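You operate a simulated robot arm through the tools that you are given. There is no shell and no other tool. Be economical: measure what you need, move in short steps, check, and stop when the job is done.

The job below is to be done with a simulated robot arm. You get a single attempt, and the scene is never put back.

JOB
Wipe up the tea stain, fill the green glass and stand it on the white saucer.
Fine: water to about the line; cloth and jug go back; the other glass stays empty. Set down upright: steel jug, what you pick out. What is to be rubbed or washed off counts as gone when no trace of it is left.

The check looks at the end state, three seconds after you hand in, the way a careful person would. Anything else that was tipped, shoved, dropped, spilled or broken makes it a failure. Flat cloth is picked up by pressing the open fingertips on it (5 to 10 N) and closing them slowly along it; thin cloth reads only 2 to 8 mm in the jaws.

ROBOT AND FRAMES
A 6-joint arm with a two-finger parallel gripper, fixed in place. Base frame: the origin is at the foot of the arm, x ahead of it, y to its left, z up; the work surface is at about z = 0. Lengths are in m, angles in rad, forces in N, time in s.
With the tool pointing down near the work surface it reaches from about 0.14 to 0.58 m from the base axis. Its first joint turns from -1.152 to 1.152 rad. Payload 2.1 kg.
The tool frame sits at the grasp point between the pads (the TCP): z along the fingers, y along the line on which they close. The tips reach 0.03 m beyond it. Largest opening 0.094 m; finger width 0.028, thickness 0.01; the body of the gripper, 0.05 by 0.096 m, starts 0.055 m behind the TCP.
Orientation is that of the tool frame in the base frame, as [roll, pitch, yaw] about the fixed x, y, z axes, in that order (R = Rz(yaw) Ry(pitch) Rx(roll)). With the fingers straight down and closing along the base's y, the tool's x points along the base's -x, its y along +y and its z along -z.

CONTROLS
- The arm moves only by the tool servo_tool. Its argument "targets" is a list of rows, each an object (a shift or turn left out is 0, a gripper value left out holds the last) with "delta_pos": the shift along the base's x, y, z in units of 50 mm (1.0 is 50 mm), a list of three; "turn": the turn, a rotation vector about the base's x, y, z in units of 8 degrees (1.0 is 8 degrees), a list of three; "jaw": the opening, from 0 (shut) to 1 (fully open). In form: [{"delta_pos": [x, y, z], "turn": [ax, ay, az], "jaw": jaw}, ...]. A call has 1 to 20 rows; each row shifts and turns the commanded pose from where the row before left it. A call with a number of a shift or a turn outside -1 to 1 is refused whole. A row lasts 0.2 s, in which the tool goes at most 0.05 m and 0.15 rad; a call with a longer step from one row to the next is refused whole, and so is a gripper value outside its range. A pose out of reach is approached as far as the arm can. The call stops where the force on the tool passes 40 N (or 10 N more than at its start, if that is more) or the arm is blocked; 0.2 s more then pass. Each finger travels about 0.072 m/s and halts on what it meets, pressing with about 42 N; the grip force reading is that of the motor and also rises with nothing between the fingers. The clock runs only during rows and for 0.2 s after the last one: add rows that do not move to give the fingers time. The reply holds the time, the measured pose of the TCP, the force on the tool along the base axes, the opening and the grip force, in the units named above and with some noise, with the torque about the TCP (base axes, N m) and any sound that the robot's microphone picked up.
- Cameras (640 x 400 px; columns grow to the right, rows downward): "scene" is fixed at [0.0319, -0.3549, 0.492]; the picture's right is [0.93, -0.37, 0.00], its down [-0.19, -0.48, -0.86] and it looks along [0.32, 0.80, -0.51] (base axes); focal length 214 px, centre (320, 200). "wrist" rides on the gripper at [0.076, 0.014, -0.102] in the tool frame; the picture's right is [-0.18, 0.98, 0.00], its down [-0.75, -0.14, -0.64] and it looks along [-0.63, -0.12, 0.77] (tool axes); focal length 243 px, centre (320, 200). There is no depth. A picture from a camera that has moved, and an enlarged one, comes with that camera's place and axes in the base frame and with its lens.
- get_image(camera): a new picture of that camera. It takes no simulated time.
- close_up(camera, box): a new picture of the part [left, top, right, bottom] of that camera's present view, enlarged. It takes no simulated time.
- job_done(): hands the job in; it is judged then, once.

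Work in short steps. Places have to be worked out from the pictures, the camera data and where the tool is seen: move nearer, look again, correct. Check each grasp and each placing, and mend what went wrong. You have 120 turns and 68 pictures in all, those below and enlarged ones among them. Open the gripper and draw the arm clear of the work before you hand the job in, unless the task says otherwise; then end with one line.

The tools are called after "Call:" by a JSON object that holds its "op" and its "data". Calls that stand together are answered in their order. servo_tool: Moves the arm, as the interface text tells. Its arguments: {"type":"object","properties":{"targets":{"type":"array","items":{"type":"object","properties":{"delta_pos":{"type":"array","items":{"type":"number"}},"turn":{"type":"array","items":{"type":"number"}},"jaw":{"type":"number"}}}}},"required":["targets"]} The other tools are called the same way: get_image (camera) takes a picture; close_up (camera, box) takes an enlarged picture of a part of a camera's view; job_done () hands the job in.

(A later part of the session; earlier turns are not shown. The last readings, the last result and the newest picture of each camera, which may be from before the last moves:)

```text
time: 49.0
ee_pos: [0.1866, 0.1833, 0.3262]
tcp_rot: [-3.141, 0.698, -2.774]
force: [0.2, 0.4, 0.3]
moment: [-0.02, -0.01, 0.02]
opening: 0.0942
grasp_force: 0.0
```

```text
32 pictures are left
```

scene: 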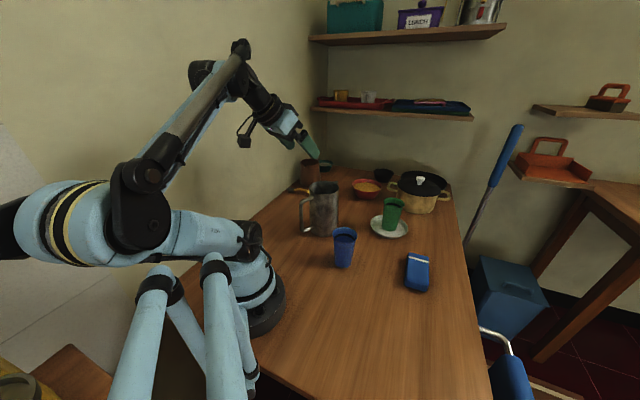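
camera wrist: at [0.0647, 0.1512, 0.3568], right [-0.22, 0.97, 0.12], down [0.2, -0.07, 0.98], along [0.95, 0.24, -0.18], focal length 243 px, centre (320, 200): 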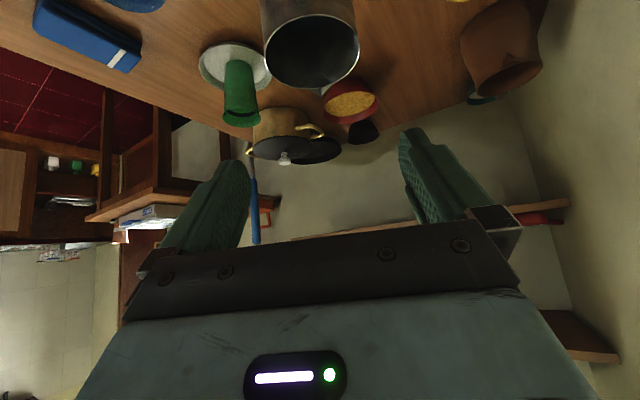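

The tilted pose is reachable with the arm leaning back. I'll lower partway and check alignment with the handle.

Call:
{"op": "servo_tool", "data": {"targets": [{"delta_pos": [-0.05, 0, -0.5]}, {"delta_pos": [0, 0, -0.5]}, {"delta_pos": [0, 0, -0.5]}, {"delta_pos": [0, 0, -0.5]}, {}]}}

Call:
{"op": "get_image", "data": {"camera": "wrist"}}

Call:
{"op": "close_up", "data": {"camera": "scene", "box": [230, 130, 390, 260]}}

```text
time: 50.1
ee_pos: [0.1906, 0.1926, 0.2384]
tcp_rot: [-3.14, 0.696, -2.765]
force: [0.5, 0.4, 0.8]
moment: [0.0, 0.0, -0.01]
opening: 0.0942
grasp_force: 0.0
out of reach, approached as far as the arm can: row 1
```

```text
31 pictures are left
camera wrist: at [0.0695, 0.1596, 0.2672], right [-0.23, 0.97, 0.12], down [0.21, -0.07, 0.98], along [0.95, 0.25, -0.18], focal length 243 px, centre (320, 200)
```

wrist: 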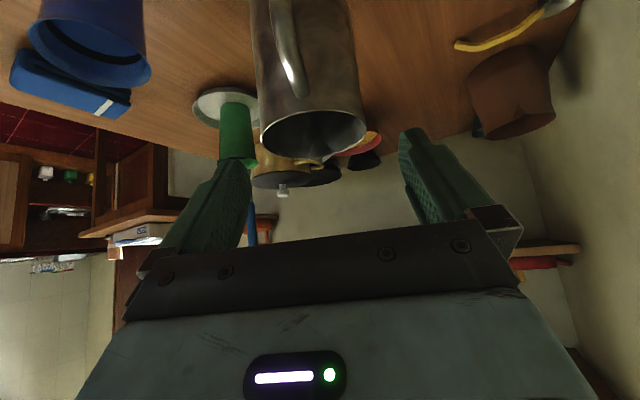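

```text
3.08 times, centred on (310, 195) of scene
camera zoom: at [0.0324, -0.3542, 0.4926], right [0.93, -0.37, 0.0], down [-0.19, -0.48, -0.86], along [0.32, 0.8, -0.51], focal length 660 px, centre (351, 215)
```

zoom: 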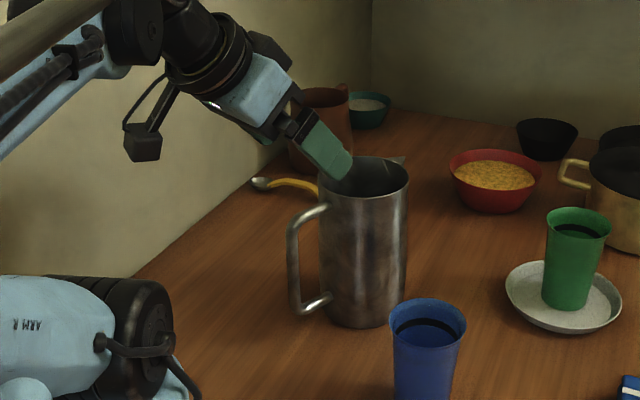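

At 40° lean it is at the edge of reach here. I'll go back up, reduce the lean to about 25°, and first test empty-handed that the poured pose (pitched about 60–75° forward) is reachable near the glass.

Call:
{"op": "servo_tool", "data": {"targets": [{"delta_pos": [0, 0, 0.7]}, {"delta_pos": [0, 0, 0.8], "turn": [-0.336, 0.876, 0]}, {"delta_pos": [0.3, -0.1, 0.3], "turn": [-0.336, 0.876, 0]}, {"delta_pos": [0.6, -0.3, 0], "turn": [-0.336, 0.876, 0]}, {"delta_pos": [0.6, -0.3, 0], "turn": [-0.336, 0.876, 0]}, {"delta_pos": [0.6, -0.3, 0], "turn": [-0.336, 0.876, 0]}, {"delta_pos": [0.6, -0.3, 0], "turn": [-0.336, 0.876, 0]}, {"delta_pos": [0.6, -0.3, -0.3], "turn": [-0.336, 0.876, 0]}, {"delta_pos": [0.6, -0.2, -0.4], "turn": [-0.336, 0.876, 0]}, {"turn": [-0.336, 0.876, 0]}, {"turn": [-0.336, 0.876, 0]}, {}, {}]}}

Call:
{"op": "get_image", "data": {"camera": "scene"}}

```text
time: 53.0
ee_pos: [0.3806, 0.0883, 0.2792]
tcp_rot: [3.141, -0.443, -2.773]
force: [-0.2, 0.7, 0.1]
moment: [-0.03, -0.01, 0.02]
opening: 0.0939
grasp_force: 0.0
out of reach, approached as far as the arm can: row 11
```

```text
29 pictures are left
```

scene: 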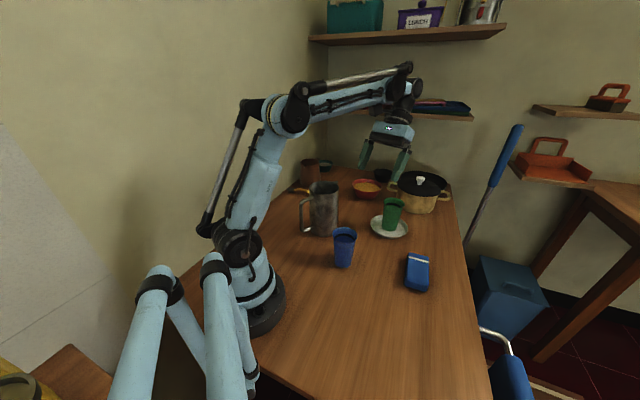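

Forward pitch in the arm's radial plane stops around 25° back, which is not enough. Pouring sideways, about the radial direction using the forearm roll, should allow far more tilt. I'll test that in the air: level the tool, then turn it so the pour direction is tangential.

Call:
{"op": "servo_tool", "data": {"targets": [{"delta_pos": [0.3, -0.3, 0.3], "turn": [0.376, -0.98, 0]}, {"delta_pos": [0.5, -0.4, 0.3], "turn": [0.376, -0.98, 0]}, {"delta_pos": [0.5, -0.4, 0], "turn": [0.376, -0.98, 0]}, {"delta_pos": [0.5, -0.4, 0], "turn": [0, 0, 1.05]}, {"delta_pos": [0.5, -0.3, 0], "turn": [0, 0, 1.05]}, {"turn": [0, 0, 1.05]}, {"turn": [0, 0, 1.05]}, {"turn": [0, 0, 1.05]}, {"turn": [0, 0, 1.05]}, {"turn": [0, 0, 1.05]}, {"turn": [0, 0, 1.05]}, {"turn": [0, 0, 1.05]}, {"turn": [0, 0, 1.05]}, {}]}}

```text
refused: 1.05 is not a number from -1 to 1
```

Call:
{"op": "servo_tool", "data": {"targets": [{"delta_pos": [0.3, -0.3, 0.3], "turn": [0.376, -0.98, 0]}, {"delta_pos": [0.5, -0.4, 0.3], "turn": [0.376, -0.98, 0]}, {"delta_pos": [0.5, -0.4, 0], "turn": [0.376, -0.98, 0]}, {"delta_pos": [0.5, -0.4, 0], "turn": [0, 0, 1]}, {"delta_pos": [0.5, -0.3, 0], "turn": [0, 0, 1]}, {"turn": [0, 0, 1]}, {"turn": [0, 0, 1]}, {"turn": [0, 0, 1]}, {"turn": [0, 0, 1]}, {"turn": [0, 0, 1]}, {"turn": [0, 0, 1]}, {"turn": [0, 0, 1]}, {"turn": [0, 0, 1]}, {"turn": [0, 0, 0.5]}, {}]}}

```text
time: 56.1
ee_pos: [0.4973, 0.0028, 0.3114]
tcp_rot: [-3.137, -0.004, -1.305]
force: [-0.3, -0.3, 0.6]
moment: [-0.01, 0.01, -0.01]
opening: 0.0937
grasp_force: 0.0
```

Level, with the pour direction now at 105°. Tilting 64° about the radial axis as a test.

Call:
{"op": "servo_tool", "data": {"targets": [{"turn": [-0.966, -0.259, 0]}, {"turn": [-0.966, -0.259, 0]}, {"turn": [-0.966, -0.259, 0]}, {"turn": [-0.966, -0.259, 0]}, {"delta_pos": [0, 0, -0.2], "turn": [-0.966, -0.259, 0]}, {"delta_pos": [0, 0, -0.2], "turn": [-0.966, -0.259, 0]}, {"delta_pos": [0, 0, -0.2], "turn": [-0.966, -0.259, 0]}, {"delta_pos": [0, 0, -0.2], "turn": [-0.966, -0.259, 0]}, {}, {}]}}

Call:
{"op": "get_image", "data": {"camera": "scene"}}

```text
time: 58.4
ee_pos: [0.4955, 0.0014, 0.2702]
tcp_rot: [-3.141, -1.121, -1.306]
force: [0.1, -0.3, -0.2]
moment: [0.0, 0.02, 0.01]
opening: 0.0938
grasp_force: 0.1
```

```text
28 pictures are left
```

scene: 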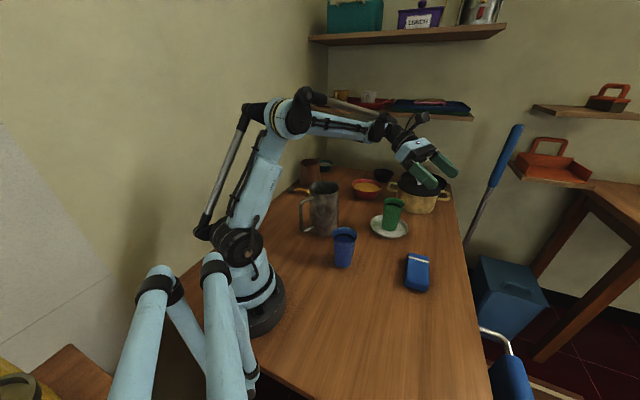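

The 64° sideways tilt is reachable, so I'll use that pour. Returning the tool to level and moving back over the handle.

Call:
{"op": "servo_tool", "data": {"targets": [{"delta_pos": [0, 0, 0.2], "turn": [0.966, 0.259, 0]}, {"delta_pos": [0, 0, 0.2], "turn": [0.966, 0.259, 0]}, {"delta_pos": [0, 0, 0.2], "turn": [0.966, 0.259, 0]}, {"delta_pos": [0, 0, 0.2], "turn": [0.966, 0.259, 0]}, {"turn": [0.966, 0.259, 0]}, {"turn": [0.966, 0.259, 0]}, {"turn": [0.966, 0.259, 0]}, {"turn": [0.966, 0.259, 0]}, {"delta_pos": [-0.566, 0.327, 0], "turn": [0, 0, -0.963]}, {"delta_pos": [-0.566, 0.327, 0], "turn": [0, 0, -0.963]}, {"delta_pos": [-0.566, 0.327, 0], "turn": [0, 0, -0.963]}, {"delta_pos": [-0.566, 0.327, 0], "turn": [0, 0, -0.963]}, {"delta_pos": [-0.566, 0.327, 0], "turn": [0, 0, -0.963]}, {"delta_pos": [-0.566, 0.327, 0], "turn": [0, 0, -0.963]}, {"delta_pos": [-0.566, 0.327, 0], "turn": [0, 0, -0.963]}, {"delta_pos": [-0.566, 0.327, 0], "turn": [0, 0, -0.963]}, {"delta_pos": [-0.566, 0.327, 0], "turn": [0, 0, -0.963]}, {"delta_pos": [-0.566, 0.327, 0], "turn": [0, 0, -0.963]}, {"delta_pos": [-0.566, 0.327, 0], "turn": [0, 0, -0.963]}, {}]}}

Call:
{"op": "servo_tool", "data": {"targets": [{"turn": [0.35, -0.937, 0]}, {"turn": [0.35, -0.937, 0]}, {"delta_pos": [0, 0, -0.4], "turn": [0.175, -0.468, 0]}, {"delta_pos": [0, 0, -0.4]}, {}]}}

Call:
{"op": "close_up", "data": {"camera": "scene", "box": [260, 120, 380, 250]}}

Call:
{"op": "get_image", "data": {"camera": "wrist"}}

```text
time: 62.5
ee_pos: [0.1842, 0.1833, 0.3134]
tcp_rot: [-3.138, -0.004, -2.788]
force: [0.2, -0.8, -1.0]
moment: [-0.02, 0.01, 0.03]
opening: 0.094
grasp_force: 0.1
```

```text
time: 63.8
ee_pos: [0.1867, 0.183, 0.2722]
tcp_rot: [-3.141, 0.347, -2.786]
force: [0.3, 0.9, 0.4]
moment: [0.0, -0.03, -0.04]
opening: 0.0943
grasp_force: 0.0
```

```text
3.08 times, centred on (320, 185) of scene
camera zoom: at [0.0319, -0.3549, 0.492], right [0.93, -0.37, 0.0], down [-0.19, -0.48, -0.86], along [0.32, 0.8, -0.51], focal length 660 px, centre (320, 246)
```

zoom: 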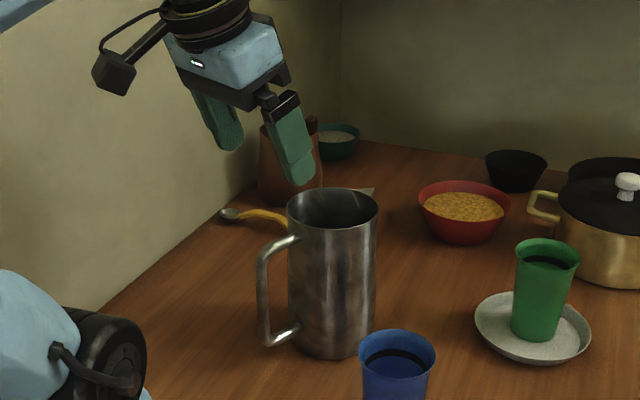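

```text
26 pictures are left
camera wrist: at [0.0815, 0.1599, 0.3427], right [-0.18, 0.98, 0.06], down [0.51, 0.04, 0.86], along [0.84, 0.18, -0.51], focal length 243 px, centre (320, 200)
```

wrist: 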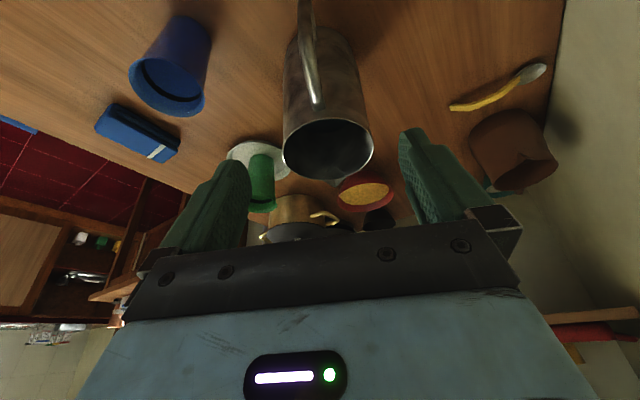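

The handle projects exactly where the tool's mid-plane predicts, within about 2 mm. Descending around the handle.

Call:
{"op": "servo_tool", "data": {"targets": [{"delta_pos": [0, 0, -0.6]}, {"delta_pos": [0, 0, -0.6]}, {"delta_pos": [0, 0, -0.6]}, {"delta_pos": [0, 0, -0.5]}, {"delta_pos": [0, 0, -0.3]}, {"delta_pos": [0, 0, -0.3]}, {}]}}

Call:
{"op": "close_up", "data": {"camera": "scene", "box": [260, 140, 380, 250]}}

Call:
{"op": "get_image", "data": {"camera": "wrist"}}

```text
time: 65.3
ee_pos: [0.1861, 0.1838, 0.1277]
tcp_rot: [-3.137, 0.345, -2.789]
force: [0.9, -0.8, 0.3]
moment: [0.0, 0.0, 0.03]
opening: 0.0941
grasp_force: 0.1
```

```text
3.64 times, centred on (320, 195) of scene
camera zoom: at [0.0319, -0.3549, 0.492], right [0.93, -0.37, 0.0], down [-0.19, -0.48, -0.86], along [0.32, 0.8, -0.51], focal length 780 px, centre (320, 218)
```

zoom: 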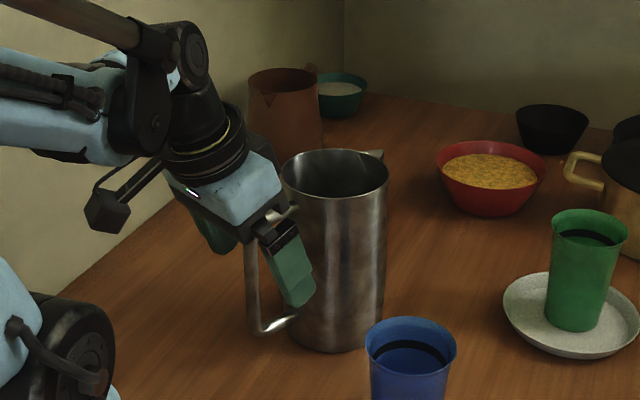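

```text
24 pictures are left
camera wrist: at [0.0809, 0.1588, 0.198], right [-0.18, 0.98, 0.06], down [0.51, 0.04, 0.86], along [0.84, 0.18, -0.51], focal length 243 px, centre (320, 200)
```

wrist: 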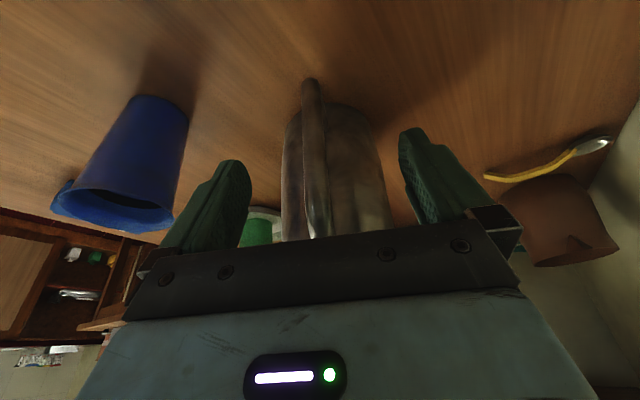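

The handle sits between the fingers, about 2 mm off centre. I'll correct that and close slowly.

Call:
{"op": "servo_tool", "data": {"targets": [{"delta_pos": [0.014, -0.038, 0]}, {"jaw": 0.8}, {"jaw": 0.6}, {"jaw": 0.45}, {"jaw": 0.32}, {"jaw": 0.22}, {"jaw": 0.15}, {"jaw": 0.08}, {"jaw": 0.02}, {}, {}]}}

Call:
{"op": "close_up", "data": {"camera": "scene", "box": [260, 140, 380, 250]}}

```text
time: 67.8
ee_pos: [0.1868, 0.1802, 0.1275]
tcp_rot: [-3.14, 0.346, -2.787]
force: [-1.9, 0.5, 1.7]
moment: [0.01, -0.01, 0.02]
opening: 0.0165
grasp_force: 42.0
```

```text
3.64 times, centred on (320, 195) of scene
camera zoom: at [0.0319, -0.3549, 0.492], right [0.93, -0.37, 0.0], down [-0.19, -0.47, -0.86], along [0.32, 0.8, -0.51], focal length 780 px, centre (320, 218)
```

zoom: 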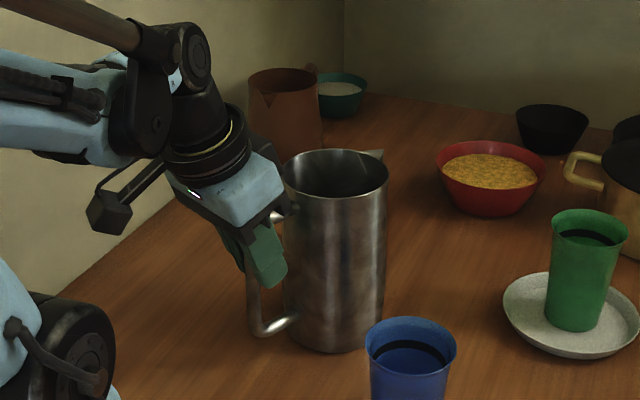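

Gripped at 16.5 mm. Lifting 10 mm slowly to check the weight and whether the jug droops.

Call:
{"op": "servo_tool", "data": {"targets": [{"delta_pos": [0, 0, 0.04]}, {"delta_pos": [0, 0, 0.04]}, {"delta_pos": [0, 0, 0.06]}, {"delta_pos": [0, 0, 0.06]}, {}, {}]}}

Call:
{"op": "close_up", "data": {"camera": "scene", "box": [260, 140, 380, 250]}}

```text
time: 69.2
ee_pos: [0.1858, 0.1799, 0.1372]
tcp_rot: [-3.139, 0.345, -2.788]
force: [0.0, -0.1, -9.5]
moment: [-0.25, 0.67, -0.01]
opening: 0.0164
grasp_force: 42.4
```

```text
3.64 times, centred on (320, 195) of scene
camera zoom: at [0.0319, -0.3549, 0.492], right [0.93, -0.37, 0.0], down [-0.19, -0.48, -0.86], along [0.32, 0.8, -0.51], focal length 780 px, centre (320, 218)
```

zoom: 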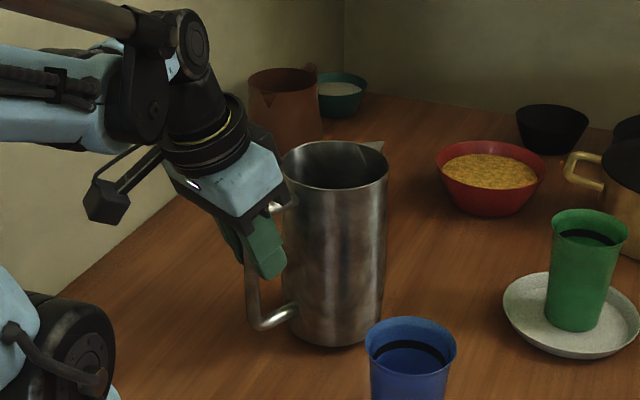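

Held level: 9.5 N, with the moment pointing along 20° as expected and no droop. Lifting to clear the glasses by 3–4 cm, then carrying it over slowly while yawing.

Call:
{"op": "servo_tool", "data": {"targets": [{"delta_pos": [0, 0, 0.3]}, {"delta_pos": [0, 0, 0.5]}, {"delta_pos": [0, 0, 0.6]}, {"delta_pos": [0, 0, 0.6]}, {"delta_pos": [0, 0, 0.5]}, {"delta_pos": [0, 0, 0.3]}, {"delta_pos": [0.15, -0.1, 0.1], "turn": [0, 0, 0.3]}, {"delta_pos": [0.35, -0.22, 0], "turn": [0, 0, 0.5]}, {"delta_pos": [0.4, -0.25, 0], "turn": [0, 0, 0.6]}, {"delta_pos": [0.4, -0.25, 0], "turn": [0, 0, 0.6]}, {"delta_pos": [0.4, -0.25, 0], "turn": [0, 0, 0.6]}, {"delta_pos": [0.4, -0.25, 0], "turn": [0, 0, 0.6]}, {"delta_pos": [0.4, -0.25, 0], "turn": [0, 0, 0.6]}, {"delta_pos": [0.4, -0.25, 0], "turn": [0, 0, 0.6]}, {"delta_pos": [0.4, -0.25, 0], "turn": [0, 0, 0.6]}, {"delta_pos": [0.4, -0.25, 0], "turn": [0, 0, 0.6]}, {"delta_pos": [0.3, -0.2, 0], "turn": [0, 0, 0.5]}, {"delta_pos": [0.15, -0.1, 0], "turn": [0, 0, 0.3]}, {}]}}

Call:
{"op": "get_image", "data": {"camera": "scene"}}

```text
time: 73.2
ee_pos: [0.3955, 0.0496, 0.2832]
tcp_rot: [-3.139, 0.346, -1.891]
force: [-0.5, -0.1, -8.1]
moment: [-0.68, 0.18, 0.01]
opening: 0.0162
grasp_force: 41.6
```

```text
21 pictures are left
```

scene: 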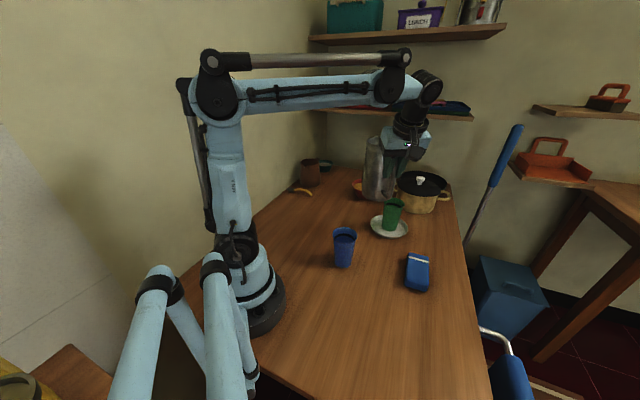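

On track and level. Continuing to the pour start position on the right side of the glass.

Call:
{"op": "servo_tool", "data": {"targets": [{"delta_pos": [0.2, -0.13, 0], "turn": [0, 0, 0.4]}, {"delta_pos": [0.35, -0.224, 0], "turn": [0, 0, 0.52]}, {"delta_pos": [0.39, -0.25, 0], "turn": [0, 0, 0.52]}, {"delta_pos": [0.39, -0.25, 0], "turn": [0, 0, 0.52]}, {"delta_pos": [0.39, -0.25, 0], "turn": [0, 0, 0.52]}, {"delta_pos": [0.39, -0.25, 0], "turn": [0, 0, 0.52]}, {"delta_pos": [0.36, -0.23, 0], "turn": [0, 0, 0.52]}, {"delta_pos": [0.22, -0.14, 0], "turn": [0, 0, 0.4]}, {"delta_pos": [0.1, -0.06, 0], "turn": [0, 0, 0.25]}, {}, {}]}}

Call:
{"op": "get_image", "data": {"camera": "scene"}}

```text
time: 75.5
ee_pos: [0.511, -0.0369, 0.2684]
tcp_rot: [-3.141, 0.344, -1.311]
force: [0.5, 0.9, -8.5]
moment: [-0.72, -0.17, 0.01]
opening: 0.0165
grasp_force: 42.1
out of reach, approached as far as the arm can: row 7, 8, 9
```

```text
20 pictures are left
```

scene: 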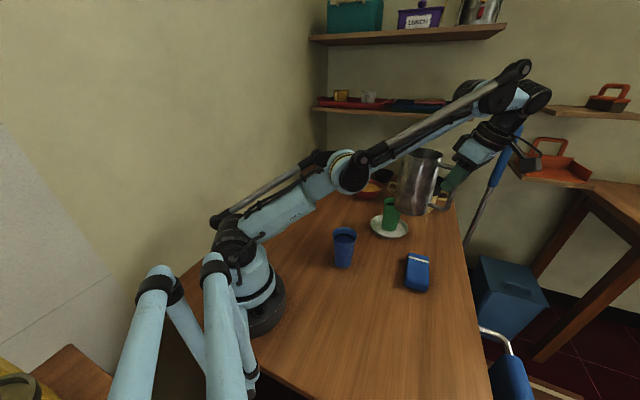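

At the edge of reach. A pour direction of 85° instead lets the jug stay at a radius of about 0.48. I'll move back and turn -20°.

Call:
{"op": "servo_tool", "data": {"targets": [{"delta_pos": [-0.15, 0, 0], "turn": [0, 0, -0.3]}, {"delta_pos": [-0.3, 0.0, 0], "turn": [0, 0, -0.5]}, {"delta_pos": [-0.25, 0.05, 0], "turn": [0, 0, -0.6]}, {"delta_pos": [-0.15, 0.05, 0], "turn": [0, 0, -0.6]}, {"delta_pos": [-0.1, 0, 0], "turn": [0, 0, -0.49]}, {}, {}]}}

```text
time: 77.2
ee_pos: [0.4616, -0.0319, 0.2672]
tcp_rot: [-3.14, 0.345, -1.658]
force: [0.0, -0.2, -8.2]
moment: [-0.76, 0.04, 0.02]
opening: 0.0164
grasp_force: 41.9
```

Yaw is now 85°. Shifting to x = 0.477 and tilting to 30°, with the lip arriving above the glass.

Call:
{"op": "servo_tool", "data": {"targets": [{"delta_pos": [0.1, -0.02, 0], "turn": [-0.3, 0.026, 0]}, {"delta_pos": [0.1, 0, 0], "turn": [-0.498, 0.0435, 0]}, {"delta_pos": [0.1, 0, 0], "turn": [-0.498, 0.0435, 0]}, {"turn": [-0.498, 0.0435, 0]}, {"turn": [-0.498, 0.0435, 0]}, {"turn": [-0.498, 0.0435, 0]}, {"turn": [-0.498, 0.0435, 0]}, {"turn": [-0.448, 0.039, 0]}, {}, {}]}}

Call:
{"op": "close_up", "data": {"camera": "scene", "box": [330, 100, 510, 250]}}

```text
time: 79.3
ee_pos: [0.4773, -0.0312, 0.2689]
tcp_rot: [-3.14, -0.178, -1.659]
force: [0.0, -0.4, -9.1]
moment: [-0.38, -0.02, 0.01]
opening: 0.0163
grasp_force: 42.1
```

```text
2.67 times, centred on (420, 175) of scene
camera zoom: at [0.0319, -0.3549, 0.492], right [0.93, -0.37, 0.0], down [-0.19, -0.48, -0.86], along [0.32, 0.8, -0.51], focal length 572 px, centre (53, 267)
```

zoom: 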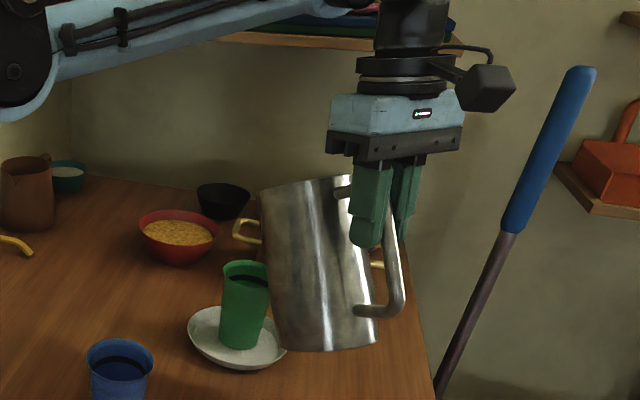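

Tilt is 30° and the computed lip position is (0.490, 0.118, 0.232), over the glass. I'll rotate about the lip to 50° while lowering it.

Call:
{"op": "servo_tool", "data": {"targets": [{"delta_pos": [0.005, 0.0735, 0.025], "turn": [-0.467, 0.041, 0]}, {"delta_pos": [0.005, 0.0735, 0.025], "turn": [-0.467, 0.041, 0]}, {"delta_pos": [0.005, 0.0735, 0.025], "turn": [-0.467, 0.041, 0]}, {"delta_pos": [0.005, 0.0735, 0.025], "turn": [-0.467, 0.041, 0]}, {"delta_pos": [0.005, 0.075, -0.035], "turn": [-0.311, 0.027, 0]}, {"delta_pos": [0.005, 0.075, -0.035], "turn": [-0.311, 0.027, 0]}, {}, {}]}}

Call:
{"op": "close_up", "data": {"camera": "scene", "box": [330, 120, 480, 250]}}

Call:
{"op": "get_image", "data": {"camera": "wrist"}}

```text
time: 81.2
ee_pos: [0.4776, -0.0081, 0.2693]
tcp_rot: [-3.14, -0.526, -1.658]
force: [-0.6, 0.2, -8.9]
moment: [-0.08, 0.02, 0.0]
opening: 0.0166
grasp_force: 42.5
```

```text
3.08 times, centred on (405, 185) of scene
camera zoom: at [0.0319, -0.3549, 0.492], right [0.93, -0.37, 0.0], down [-0.19, -0.48, -0.86], along [0.32, 0.8, -0.51], focal length 660 px, centre (58, 246)
```

zoom: 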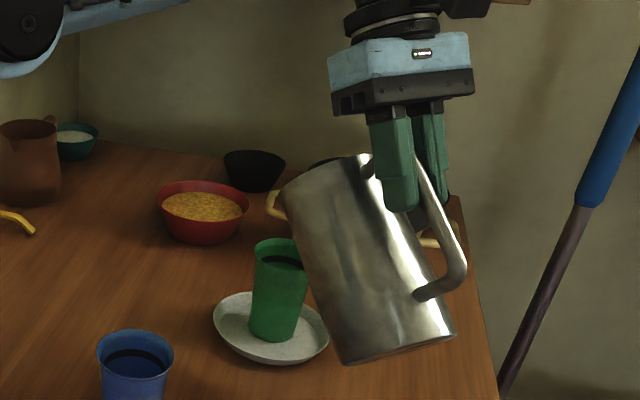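

```text
17 pictures are left
camera wrist: at [0.4619, -0.0219, 0.3956], right [-0.97, 0.24, -0.09], down [0.22, 0.96, 0.18], along [0.13, 0.15, -0.98], focal length 243 px, centre (320, 200)
```

wrist: 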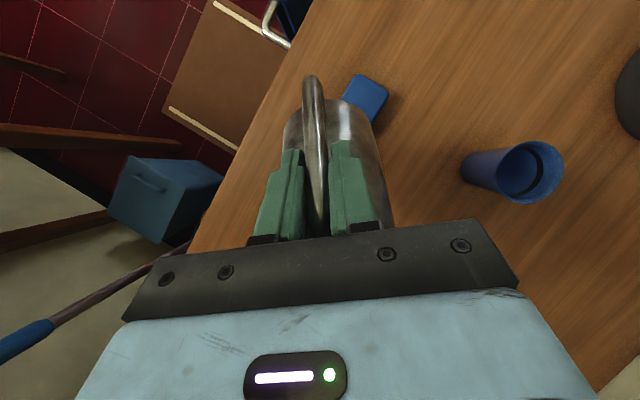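

Jug is at 50°, and the weight is still about 8.9 N so nothing has poured. The computed lip is just inside the near side of the glass mouth. Tilting on to 58° with the lip lowered to about 0.16.

Call:
{"op": "servo_tool", "data": {"targets": [{"delta_pos": [0.012, 0.0585, -0.043], "turn": [-0.249, 0.022, 0]}, {"delta_pos": [0.012, 0.0585, -0.043], "turn": [-0.249, 0.022, 0]}, {"delta_pos": [0.012, 0.0585, -0.043], "turn": [-0.249, 0.022, 0]}, {"delta_pos": [0.012, 0.0585, -0.043], "turn": [-0.249, 0.022, 0]}, {}]}}

Call:
{"op": "close_up", "data": {"camera": "scene", "box": [370, 150, 450, 240]}}

```text
time: 82.3
ee_pos: [0.4812, 0.0032, 0.2599]
tcp_rot: [-3.14, -0.668, -1.658]
force: [-0.2, 0.2, -6.9]
moment: [0.01, 0.01, 0.04]
opening: 0.0164
grasp_force: 42.4
```

```text
4.44 times, centred on (410, 195) of scene
camera zoom: at [0.0319, -0.3549, 0.492], right [0.93, -0.37, 0.0], down [-0.19, -0.48, -0.86], along [0.32, 0.8, -0.51], focal length 953 px, centre (-80, 222)
```

zoom: 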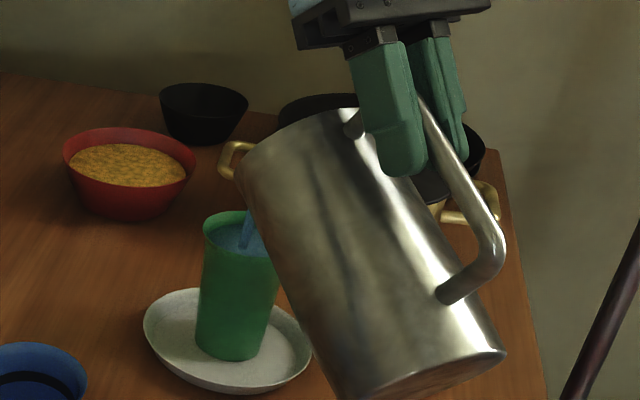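

It is pouring fast and the glass is nearly full, so I tilt back at once.

Call:
{"op": "servo_tool", "data": {"targets": [{"delta_pos": [-0.03, -0.15, 0.3], "turn": [0.99, -0.087, 0]}, {"delta_pos": [0, -0.15, 0.2], "turn": [0.99, -0.087, 0]}, {"turn": [0.99, -0.087, 0]}, {"turn": [0.5, -0.044, 0]}, {}]}}

Call:
{"op": "close_up", "data": {"camera": "scene", "box": [350, 180, 430, 250]}}

```text
time: 83.5
ee_pos: [0.4792, -0.0126, 0.2864]
tcp_rot: [-3.14, -0.177, -1.657]
force: [0.4, 0.2, -6.8]
moment: [-0.29, 0.03, -0.03]
opening: 0.0167
grasp_force: 41.9
```

```text
5.71 times, centred on (390, 215) of scene
camera zoom: at [0.0319, -0.3549, 0.492], right [0.93, -0.37, 0.0], down [-0.19, -0.48, -0.86], along [0.32, 0.8, -0.51], focal length 1226 px, centre (-80, 114)
```

zoom: 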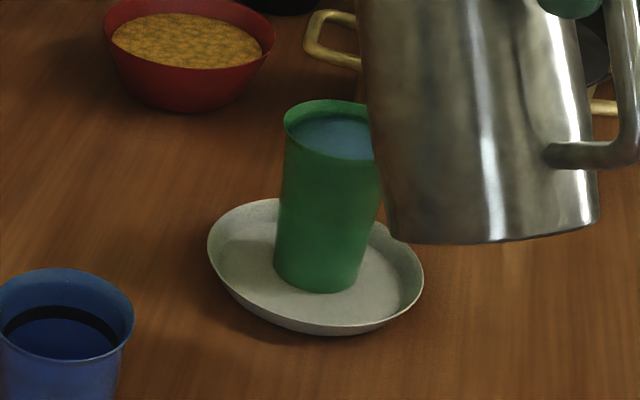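

Poured roughly 200 ml and stopped; no spill is visible on the saucer. I'll level the jug while lifting and backing away, then inspect the level.

Call:
{"op": "servo_tool", "data": {"targets": [{"delta_pos": [0, -0.2, 0.1], "turn": [0.498, -0.0435, 0]}, {"delta_pos": [0, -0.3, 0.1], "turn": [0.498, -0.0435, 0]}, {"delta_pos": [0, -0.3, 0.0], "turn": [0.498, -0.0435, 0]}, {"delta_pos": [-0.1, -0.3, 0], "turn": [0.498, -0.0435, 0]}, {"delta_pos": [-0.2, -0.2, 0], "turn": [0.498, -0.0435, 0]}, {"delta_pos": [-0.2, -0.1, 0], "turn": [0.498, -0.0435, 0]}, {"turn": [0.498, -0.0435, 0]}, {"turn": [0.23, -0.02, 0]}, {}, {}]}}

Call:
{"op": "close_up", "data": {"camera": "scene", "box": [355, 180, 425, 245]}}

```text
time: 85.8
ee_pos: [0.4547, -0.0819, 0.2967]
tcp_rot: [-3.14, 0.341, -1.66]
force: [-0.1, 0.2, -7.8]
moment: [-0.55, 0.03, 0.01]
opening: 0.0163
grasp_force: 41.6
```

```text
6.15 times, centred on (390, 212) of scene
camera zoom: at [0.0319, -0.3549, 0.492], right [0.93, -0.37, 0.0], down [-0.19, -0.48, -0.86], along [0.32, 0.8, -0.51], focal length 1320 px, centre (-111, 123)
```

zoom: 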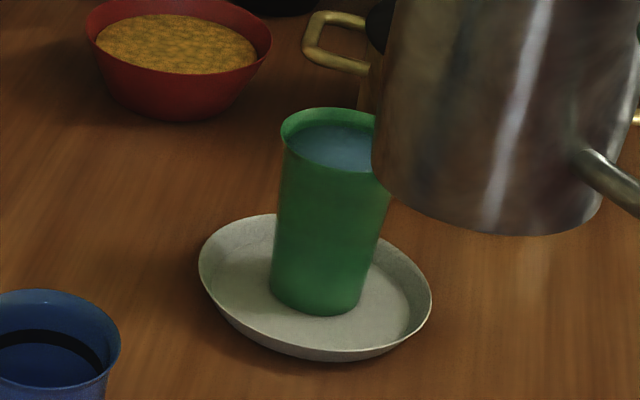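

The surface looks to be at or above the line; I need an unobstructed view. First I carry the jug back toward its place along the reverse path.

Call:
{"op": "servo_tool", "data": {"targets": [{"delta_pos": [-0.15, 0.15, 0], "turn": [0, 0, -0.25]}, {"delta_pos": [-0.36, 0.35, 0], "turn": [0, 0, -0.54]}, {"delta_pos": [-0.4, 0.39, 0], "turn": [0, 0, -0.6]}, {"delta_pos": [-0.4, 0.39, 0], "turn": [0, 0, -0.6]}, {"delta_pos": [-0.4, 0.39, 0], "turn": [0, 0, -0.6]}, {"delta_pos": [-0.4, 0.39, 0], "turn": [0, 0, -0.6]}, {"delta_pos": [-0.4, 0.39, 0], "turn": [0, 0, -0.6]}, {"delta_pos": [-0.4, 0.39, 0], "turn": [0, 0, -0.6]}, {"delta_pos": [-0.4, 0.39, 0], "turn": [0, 0, -0.6]}, {"delta_pos": [-0.4, 0.39, 0], "turn": [0, 0, -0.6]}, {"delta_pos": [-0.4, 0.39, 0], "turn": [0, 0, -0.6]}, {"delta_pos": [-0.4, 0.39, 0], "turn": [0, 0, -0.6]}, {"delta_pos": [-0.4, 0.39, 0], "turn": [0, 0, -0.6]}, {"delta_pos": [-0.3, 0.3, 0], "turn": [0, 0, -0.5]}, {"delta_pos": [-0.15, 0.15, 0], "turn": [0, 0, -0.2]}, {}, {}]}}

Call:
{"op": "close_up", "data": {"camera": "scene", "box": [365, 185, 420, 235]}}

```text
time: 89.3
ee_pos: [0.1865, 0.1797, 0.2967]
tcp_rot: [-3.14, 0.342, -2.787]
force: [0.5, -0.8, -7.1]
moment: [-0.19, 0.54, -0.01]
opening: 0.0167
grasp_force: 41.3
```

```text
8.00 times, centred on (392, 210) of scene
camera zoom: at [0.0319, -0.3549, 0.492], right [0.93, -0.37, 0.0], down [-0.19, -0.48, -0.86], along [0.32, 0.8, -0.51], focal length 1716 px, centre (-260, 120)
```

zoom: 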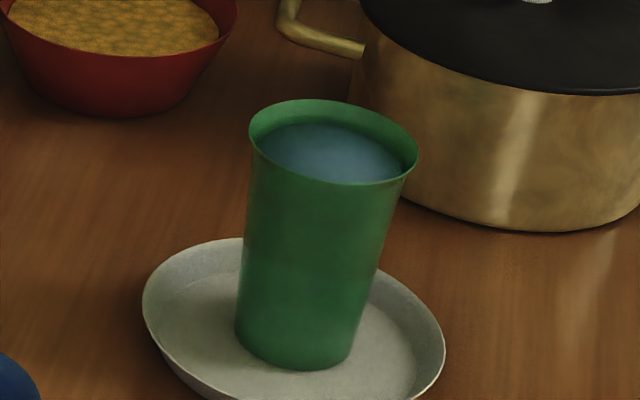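

The line band is fully submerged: water about 11 mm below the rim against a line around 21 mm below, so roughly 30 ml too much. I'll set the jug down first, then tip the excess from the glass back into it with a metered tilt. Lowering the jug at its home spot.

Call:
{"op": "servo_tool", "data": {"targets": [{"delta_pos": [0, 0, -0.3]}, {"delta_pos": [0, 0, -0.6]}, {"delta_pos": [0, 0, -0.7]}, {"delta_pos": [0, 0, -0.7]}, {"delta_pos": [0, 0, -0.5]}, {"delta_pos": [0, 0, -0.3]}, {"delta_pos": [0, 0, -0.12]}, {"delta_pos": [0, 0, -0.06]}, {"delta_pos": [0, 0, -0.04]}, {}]}}

```text
time: 91.5
ee_pos: [0.1862, 0.1784, 0.1299]
tcp_rot: [-3.14, 0.341, -2.787]
force: [-4.8, -1.6, 11.9]
moment: [0.47, -1.21, 0.02]
opening: 0.0162
grasp_force: 41.8
```

The spout-side bottom edge touches first, so the jug has drooped about 1°. I'll level it by that amount while lowering the last 2 mm, then release.

Call:
{"op": "servo_tool", "data": {"targets": [{"turn": [0.049, -0.131, 0]}, {"delta_pos": [0, 0, -0.02]}, {"delta_pos": [0, 0, -0.015]}, {}]}}

```text
time: 92.5
ee_pos: [0.1864, 0.1782, 0.1278]
tcp_rot: [-3.139, 0.358, -2.786]
force: [-0.1, 0.0, -6.4]
moment: [-0.2, 0.5, 0.01]
opening: 0.0163
grasp_force: 42.0
```

Call:
{"op": "servo_tool", "data": {"targets": [{"delta_pos": [0, 0, -0.015]}, {"delta_pos": [0, 0, -0.015]}, {}]}}

```text
time: 93.3
ee_pos: [0.1863, 0.1784, 0.1281]
tcp_rot: [-3.139, 0.361, -2.788]
force: [-5.9, -4.6, 14.5]
moment: [-0.02, 0.2, 0.0]
opening: 0.0165
grasp_force: 42.0
```

Nearly balanced contact. Opening the fingers and checking the jug.

Call:
{"op": "servo_tool", "data": {"targets": [{"turn": [-0.015, 0.04, 0], "delta_pos": [0, 0, 0.006]}, {"jaw": 0.25}, {"jaw": 0.4}, {"jaw": 0.6}, {"jaw": 0.8}, {"jaw": 1.0}, {}, {"delta_pos": [0, 0, 0.5]}, {"delta_pos": [0, 0, 0.8]}, {"delta_pos": [0, 0, 0.8]}, {"delta_pos": [0, 0, 0.8]}, {}]}}

Call:
{"op": "get_image", "data": {"camera": "scene"}}

```text
time: 96.0
ee_pos: [0.1867, 0.1782, 0.272]
tcp_rot: [-3.141, 0.354, -2.787]
force: [0.8, -0.6, 0.2]
moment: [0.0, 0.03, -0.02]
opening: 0.0939
grasp_force: 0.0
```

```text
12 pictures are left
```

scene: 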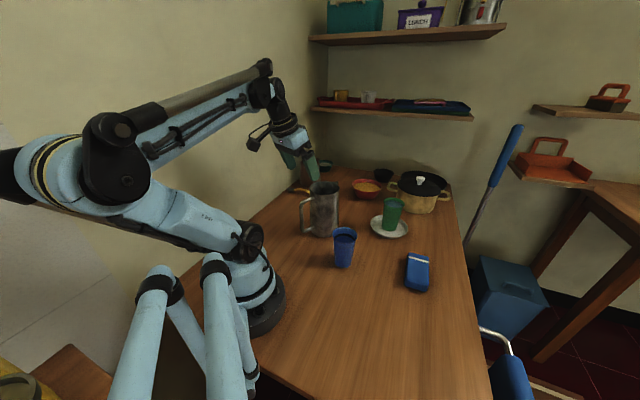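

The jug stands upright at its place. Now moving to look into the glass from above to measure the level.

Call:
{"op": "servo_tool", "data": {"targets": [{"delta_pos": [0, 0, 0.5]}, {"delta_pos": [0.4, -0.08, 0.3], "turn": [-0.35, 0.937, 0]}, {"delta_pos": [0.8, -0.16, 0], "turn": [-0.35, 0.937, 0]}, {"delta_pos": [0.8, -0.16, 0], "turn": [-0.186, 0.498, 0]}, {"delta_pos": [0.8, -0.16, 0], "turn": [0, 0, -0.85]}, {"delta_pos": [0.8, -0.16, -0.3], "turn": [0, 0, -0.85]}, {"delta_pos": [0.8, -0.16, -0.5], "turn": [0, 0, -0.84]}, {"delta_pos": [0.3, 0, -0.5]}, {}, {}]}}

Call:
{"op": "close_up", "data": {"camera": "wrist", "box": [240, 40, 400, 180]}}

```text
time: 98.2
ee_pos: [0.4182, 0.1372, 0.2477]
tcp_rot: [-3.138, 0.002, -3.14]
force: [0.0, -0.1, -0.6]
moment: [-0.01, -0.03, -0.02]
opening: 0.0939
grasp_force: 0.0
```

```text
2.86 times, centred on (320, 110) of wrist
camera zoom: at [0.3426, 0.1502, 0.3503], right [0.18, 0.98, 0.0], down [0.75, -0.14, 0.64], along [0.63, -0.12, -0.77], focal length 693 px, centre (320, 457)
```

zoom: 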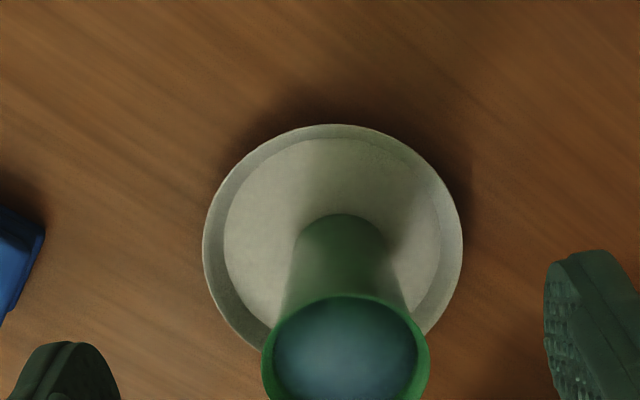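

I need the far inner wall, which was cropped. Zooming lower.

Call:
{"op": "close_up", "data": {"camera": "wrist", "box": [285, 125, 375, 205]}}

```text
5.00 times, centred on (330, 165) of wrist
camera zoom: at [0.3426, 0.1502, 0.3503], right [0.18, 0.98, 0.0], down [0.75, -0.14, 0.64], along [0.63, -0.12, -0.77], focal length 1213 px, centre (270, 375)
```

zoom: 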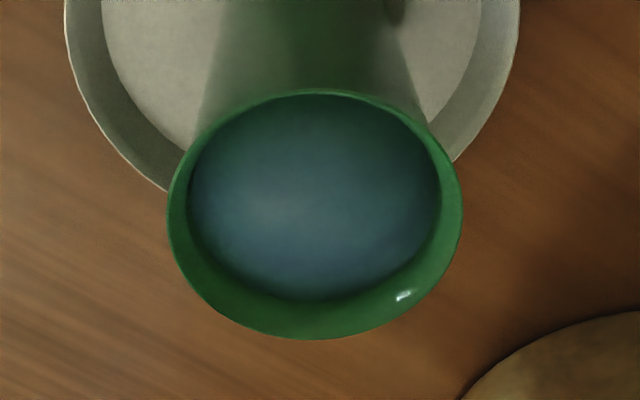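

Water is about 12–14 mm below the rim with the band fully submerged, so I'll trim about 25–30 ml back into the jug. A tilt of about 33° leaves just the right amount. First I grip the glass exactly as when I released it.

Call:
{"op": "servo_tool", "data": {"targets": [{"delta_pos": [0.5, -0.06, 0]}, {"delta_pos": [0.5, -0.06, 0]}, {"delta_pos": [0.436, -0.06, 0]}, {}, {"delta_pos": [0, 0, -0.6]}, {"delta_pos": [0, 0, -0.7]}, {"delta_pos": [0, 0, -0.7]}, {"delta_pos": [0, 0, -0.6]}, {"delta_pos": [0, 0, -0.5]}, {"delta_pos": [0, 0, -0.28]}, {}]}}

```text
time: 100.5
ee_pos: [0.4944, 0.1283, 0.0792]
tcp_rot: [-3.14, 0.003, 3.141]
force: [0.0, 0.0, 0.4]
moment: [-0.01, -0.01, -0.04]
opening: 0.0941
grasp_force: 0.1
```

Call:
{"op": "servo_tool", "data": {"targets": [{"delta_pos": [-0.08, 0, 0]}, {"jaw": 0.9}, {"jaw": 0.83}, {"jaw": 0.78}, {"jaw": 0.74}, {"jaw": 0.7}, {"jaw": 0.65}, {"jaw": 0.55}, {}, {}]}}

```text
time: 102.8
ee_pos: [0.4894, 0.1265, 0.0803]
tcp_rot: [-3.139, 0.002, -3.141]
force: [0.1, 0.5, -0.5]
moment: [-0.09, 0.0, -0.03]
opening: 0.0687
grasp_force: 42.3
```

Held at 68.7 mm. Lifting gently to 0.29.

Call:
{"op": "servo_tool", "data": {"targets": [{"delta_pos": [0, 0, 0.05]}, {"delta_pos": [0, 0, 0.12]}, {"delta_pos": [0, 0, 0.25]}, {"delta_pos": [0, 0, 0.4]}, {"delta_pos": [0, 0, 0.5]}, {"delta_pos": [0, 0, 0.6]}, {"delta_pos": [0, 0, 0.6]}, {"delta_pos": [0, 0, 0.6]}, {"delta_pos": [0, 0, 0.5]}, {"delta_pos": [0, 0, 0.35]}, {"delta_pos": [0, 0, 0.18]}, {"delta_pos": [0, 0, 0.06]}, {}]}}

Call:
{"op": "close_up", "data": {"camera": "scene", "box": [340, 120, 460, 250]}}

```text
time: 105.5
ee_pos: [0.4896, 0.1274, 0.2888]
tcp_rot: [-3.137, 0.001, 3.141]
force: [-0.6, -0.4, -3.2]
moment: [-0.01, 0.05, -0.01]
opening: 0.0686
grasp_force: 42.2
```

```text
3.08 times, centred on (400, 185) of scene
camera zoom: at [0.0319, -0.3549, 0.492], right [0.93, -0.37, 0.0], down [-0.19, -0.48, -0.86], along [0.32, 0.8, -0.51], focal length 660 px, centre (74, 246)
```

zoom: 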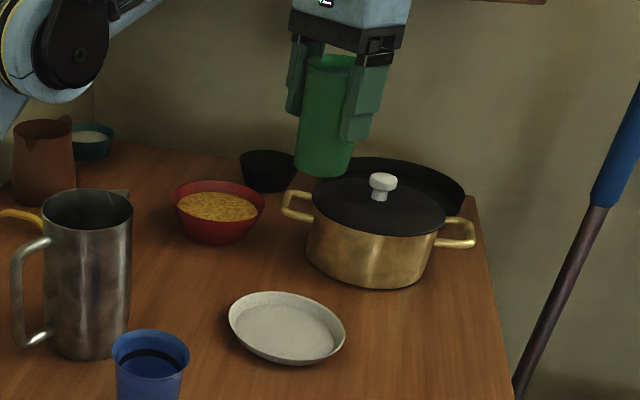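

The saucer is dry and the water is intact (about 2 N of water). Moving slowly to beside the jug mouth while yawing -52° so the pour goes between the fingers.

Call:
{"op": "servo_tool", "data": {"targets": [{"delta_pos": [-0.12, 0.018, 0], "turn": [0, 0, -0.3]}, {"delta_pos": [-0.22, 0.033, 0], "turn": [0, 0, -0.45]}, {"delta_pos": [-0.3, 0.046, 0], "turn": [0, 0, -0.5]}, {"delta_pos": [-0.3, 0.046, 0], "turn": [0, 0, -0.5]}, {"delta_pos": [-0.3, 0.046, 0], "turn": [0, 0, -0.5]}, {"delta_pos": [-0.3, 0.046, 0], "turn": [0, 0, -0.5]}, {"delta_pos": [-0.3, 0.046, 0], "turn": [0, 0, -0.5]}, {"delta_pos": [-0.3, 0.046, 0], "turn": [0, 0, -0.5]}, {"delta_pos": [-0.3, 0.046, 0], "turn": [0, 0, -0.5]}, {"delta_pos": [-0.3, 0.046, 0], "turn": [0, 0, -0.5]}, {"delta_pos": [-0.3, 0.046, 0], "turn": [0, 0, -0.5]}, {"delta_pos": [-0.3, 0.046, 0], "turn": [0, 0, -0.5]}, {"delta_pos": [-0.19, 0.03, 0], "turn": [0, 0, -0.45]}, {"delta_pos": [-0.08, 0.01, 0], "turn": [0, 0, -0.3]}, {}]}}

Call:
{"op": "get_image", "data": {"camera": "wrist"}}

```text
time: 108.8
ee_pos: [0.3093, 0.154, 0.291]
tcp_rot: [-3.138, 0.0, 2.233]
force: [-0.3, 0.0, -3.6]
moment: [0.02, 0.0, 0.0]
opening: 0.0685
grasp_force: 42.0
```

```text
8 pictures are left
camera wrist: at [0.2743, 0.2229, 0.3924], right [0.89, 0.46, 0.0], down [0.35, -0.68, 0.64], along [0.29, -0.57, -0.77], focal length 243 px, centre (320, 200)
```

wrist: 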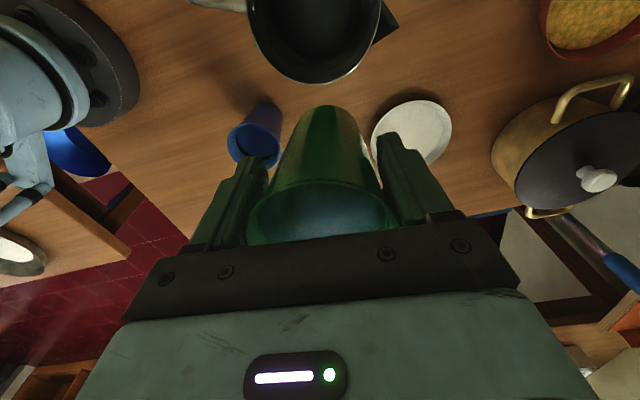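

Positioned correctly, with the jug mouth's near edge where predicted. Tilting slowly toward the jug to 32° while lowering, and holding.

Call:
{"op": "servo_tool", "data": {"targets": [{"delta_pos": [0, 0, -0.1], "turn": [-0.246, -0.192, 0]}, {"delta_pos": [0, 0, -0.17], "turn": [-0.246, -0.192, 0]}, {"delta_pos": [0, 0, -0.2], "turn": [-0.246, -0.192, 0]}, {"delta_pos": [0, 0, -0.2], "turn": [-0.246, -0.192, 0]}, {"delta_pos": [0, 0, -0.15], "turn": [-0.246, -0.192, 0]}, {"delta_pos": [0, 0, -0.1], "turn": [-0.246, -0.192, 0]}, {"delta_pos": [0, 0, -0.06], "turn": [-0.167, -0.131, 0]}, {"delta_pos": [0, 0, -0.06], "turn": [-0.167, -0.131, 0]}, {"delta_pos": [0, 0, -0.06], "turn": [-0.167, -0.131, 0]}, {"delta_pos": [0, 0, -0.06], "turn": [-0.167, -0.131, 0]}, {"delta_pos": [0, 0, -0.06], "turn": [-0.167, -0.131, 0]}, {"turn": [-0.167, -0.131, 0]}, {"turn": [-0.167, -0.131, 0]}, {"turn": [-0.167, -0.131, 0]}, {"turn": [-0.167, -0.131, 0]}, {"turn": [-0.167, -0.131, 0]}, {}, {}]}}

Call:
{"op": "close_up", "data": {"camera": "scene", "box": [280, 120, 390, 250]}}

```text
time: 112.5
ee_pos: [0.309, 0.1533, 0.2292]
tcp_rot: [-3.141, 0.56, 2.234]
force: [0.1, 0.1, -2.6]
moment: [0.02, 0.07, -0.04]
opening: 0.0687
grasp_force: 42.2
```

```text
3.08 times, centred on (335, 185) of scene
camera zoom: at [0.0319, -0.3549, 0.492], right [0.93, -0.37, 0.0], down [-0.19, -0.48, -0.86], along [0.32, 0.8, -0.51], focal length 660 px, centre (274, 246)
```

zoom: 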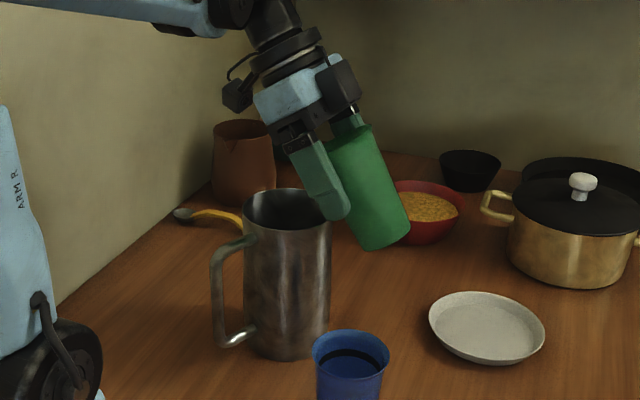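

Tilt is 32° and nothing is visible on the table. Returning upright while rising, then checking the level.

Call:
{"op": "servo_tool", "data": {"targets": [{"delta_pos": [0, 0, 0.05], "turn": [0.15, 0.118, 0]}, {"delta_pos": [0, 0, 0.1], "turn": [0.27, 0.211, 0]}, {"delta_pos": [0, 0, 0.15], "turn": [0.27, 0.211, 0]}, {"delta_pos": [0, 0, 0.15], "turn": [0.27, 0.211, 0]}, {"delta_pos": [0, 0, 0.15], "turn": [0.27, 0.211, 0]}, {"delta_pos": [0, 0, 0.15], "turn": [0.27, 0.211, 0]}, {"delta_pos": [0, 0, 0.15], "turn": [0.27, 0.211, 0]}, {"delta_pos": [0, 0, 0.15], "turn": [0.27, 0.211, 0]}, {"delta_pos": [0, 0, 0.1], "turn": [0.27, 0.211, 0]}, {"delta_pos": [0, 0, 0.05], "turn": [0.27, 0.211, 0]}, {"turn": [0.27, 0.211, 0]}, {"turn": [0.2, 0.156, 0]}, {"turn": [0.11, 0.086, 0]}, {}, {}, {}]}}

Call:
{"op": "close_up", "data": {"camera": "wrist", "box": [230, 90, 410, 250]}}

```text
time: 116.0
ee_pos: [0.3087, 0.1549, 0.2885]
tcp_rot: [-3.138, 0.001, 2.234]
force: [0.0, -0.3, -2.6]
moment: [0.02, 0.05, 0.0]
opening: 0.0686
grasp_force: 41.8
```

```text
2.50 times, centred on (320, 170) of wrist
camera zoom: at [0.2731, 0.2226, 0.3902], right [0.89, 0.46, 0.0], down [0.35, -0.68, 0.64], along [0.29, -0.57, -0.77], focal length 606 px, centre (320, 275)
```

zoom: 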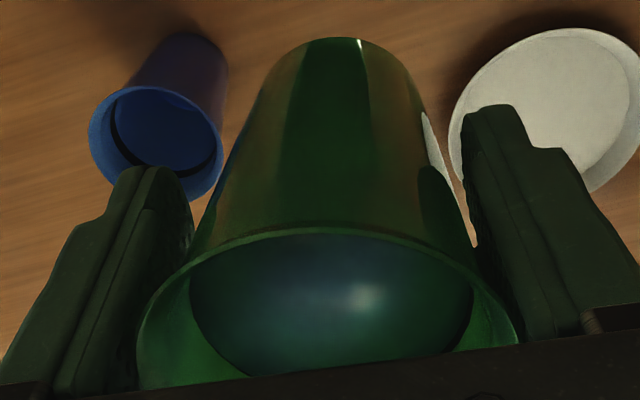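

A dark band now shows at the water's edge, so the level is at the line. Carrying the glass back over the saucer, reversing the path.

Call:
{"op": "servo_tool", "data": {"targets": [{"delta_pos": [0.12, -0.018, 0], "turn": [0, 0, 0.3]}, {"delta_pos": [0.22, -0.034, 0], "turn": [0, 0, 0.45]}, {"delta_pos": [0.3, -0.047, 0], "turn": [0, 0, 0.5]}, {"delta_pos": [0.3, -0.047, 0], "turn": [0, 0, 0.5]}, {"delta_pos": [0.3, -0.047, 0], "turn": [0, 0, 0.5]}, {"delta_pos": [0.3, -0.047, 0], "turn": [0, 0, 0.5]}, {"delta_pos": [0.3, -0.047, 0], "turn": [0, 0, 0.5]}, {"delta_pos": [0.3, -0.047, 0], "turn": [0, 0, 0.5]}, {"delta_pos": [0.3, -0.047, 0], "turn": [0, 0, 0.5]}, {"delta_pos": [0.3, -0.047, 0], "turn": [0, 0, 0.5]}, {"delta_pos": [0.3, -0.047, 0], "turn": [0, 0, 0.5]}, {"delta_pos": [0.3, -0.047, 0], "turn": [0, 0, 0.5]}, {"delta_pos": [0.19, -0.03, 0], "turn": [0, 0, 0.45]}, {"delta_pos": [0.08, -0.01, 0], "turn": [0, 0, 0.3]}, {}, {}]}}

```text
time: 119.3
ee_pos: [0.4872, 0.124, 0.2899]
tcp_rot: [-3.139, -0.001, -3.141]
force: [0.2, 0.0, -2.8]
moment: [0.02, 0.01, -0.01]
opening: 0.0685
grasp_force: 41.9
```

Correcting 2–3 mm and lowering toward the saucer (contact expected near z = 0.079).

Call:
{"op": "servo_tool", "data": {"targets": [{"delta_pos": [0.04, 0.06, -0.15]}, {"delta_pos": [0, 0, -0.35]}, {"delta_pos": [0, 0, -0.55]}, {"delta_pos": [0, 0, -0.6]}, {"delta_pos": [0, 0, -0.6]}, {"delta_pos": [0, 0, -0.55]}, {"delta_pos": [0, 0, -0.5]}, {"delta_pos": [0, 0, -0.38]}, {"delta_pos": [0, 0, -0.22]}, {"delta_pos": [0, 0, -0.1]}, {"delta_pos": [0, 0, -0.06]}, {}]}}

```text
time: 122.0
ee_pos: [0.4905, 0.1299, 0.0855]
tcp_rot: [-3.137, 0.001, 3.141]
force: [-0.5, -0.6, -2.8]
moment: [-0.02, 0.0, 0.02]
opening: 0.0682
grasp_force: 41.8
```

Call:
{"op": "servo_tool", "data": {"targets": [{"delta_pos": [0, 0, -0.04]}, {"delta_pos": [0, 0, -0.03]}, {"delta_pos": [0, 0, -0.02]}, {"delta_pos": [0, 0, -0.01]}, {}]}}

```text
time: 123.2
ee_pos: [0.4906, 0.1292, 0.0797]
tcp_rot: [-3.139, 0.002, 3.141]
force: [-1.3, -1.3, -3.7]
moment: [0.01, 0.01, -0.04]
opening: 0.0682
grasp_force: 42.3
```

Call:
{"op": "servo_tool", "data": {"targets": [{"delta_pos": [0, 0, -0.015]}, {"delta_pos": [0, 0, -0.01]}, {}]}}

```text
time: 124.0
ee_pos: [0.49, 0.1284, 0.0794]
tcp_rot: [-3.138, -0.001, -3.14]
force: [0.3, -0.4, 1.2]
moment: [-0.1, -0.04, 0.0]
opening: 0.0685
grasp_force: 42.2
```

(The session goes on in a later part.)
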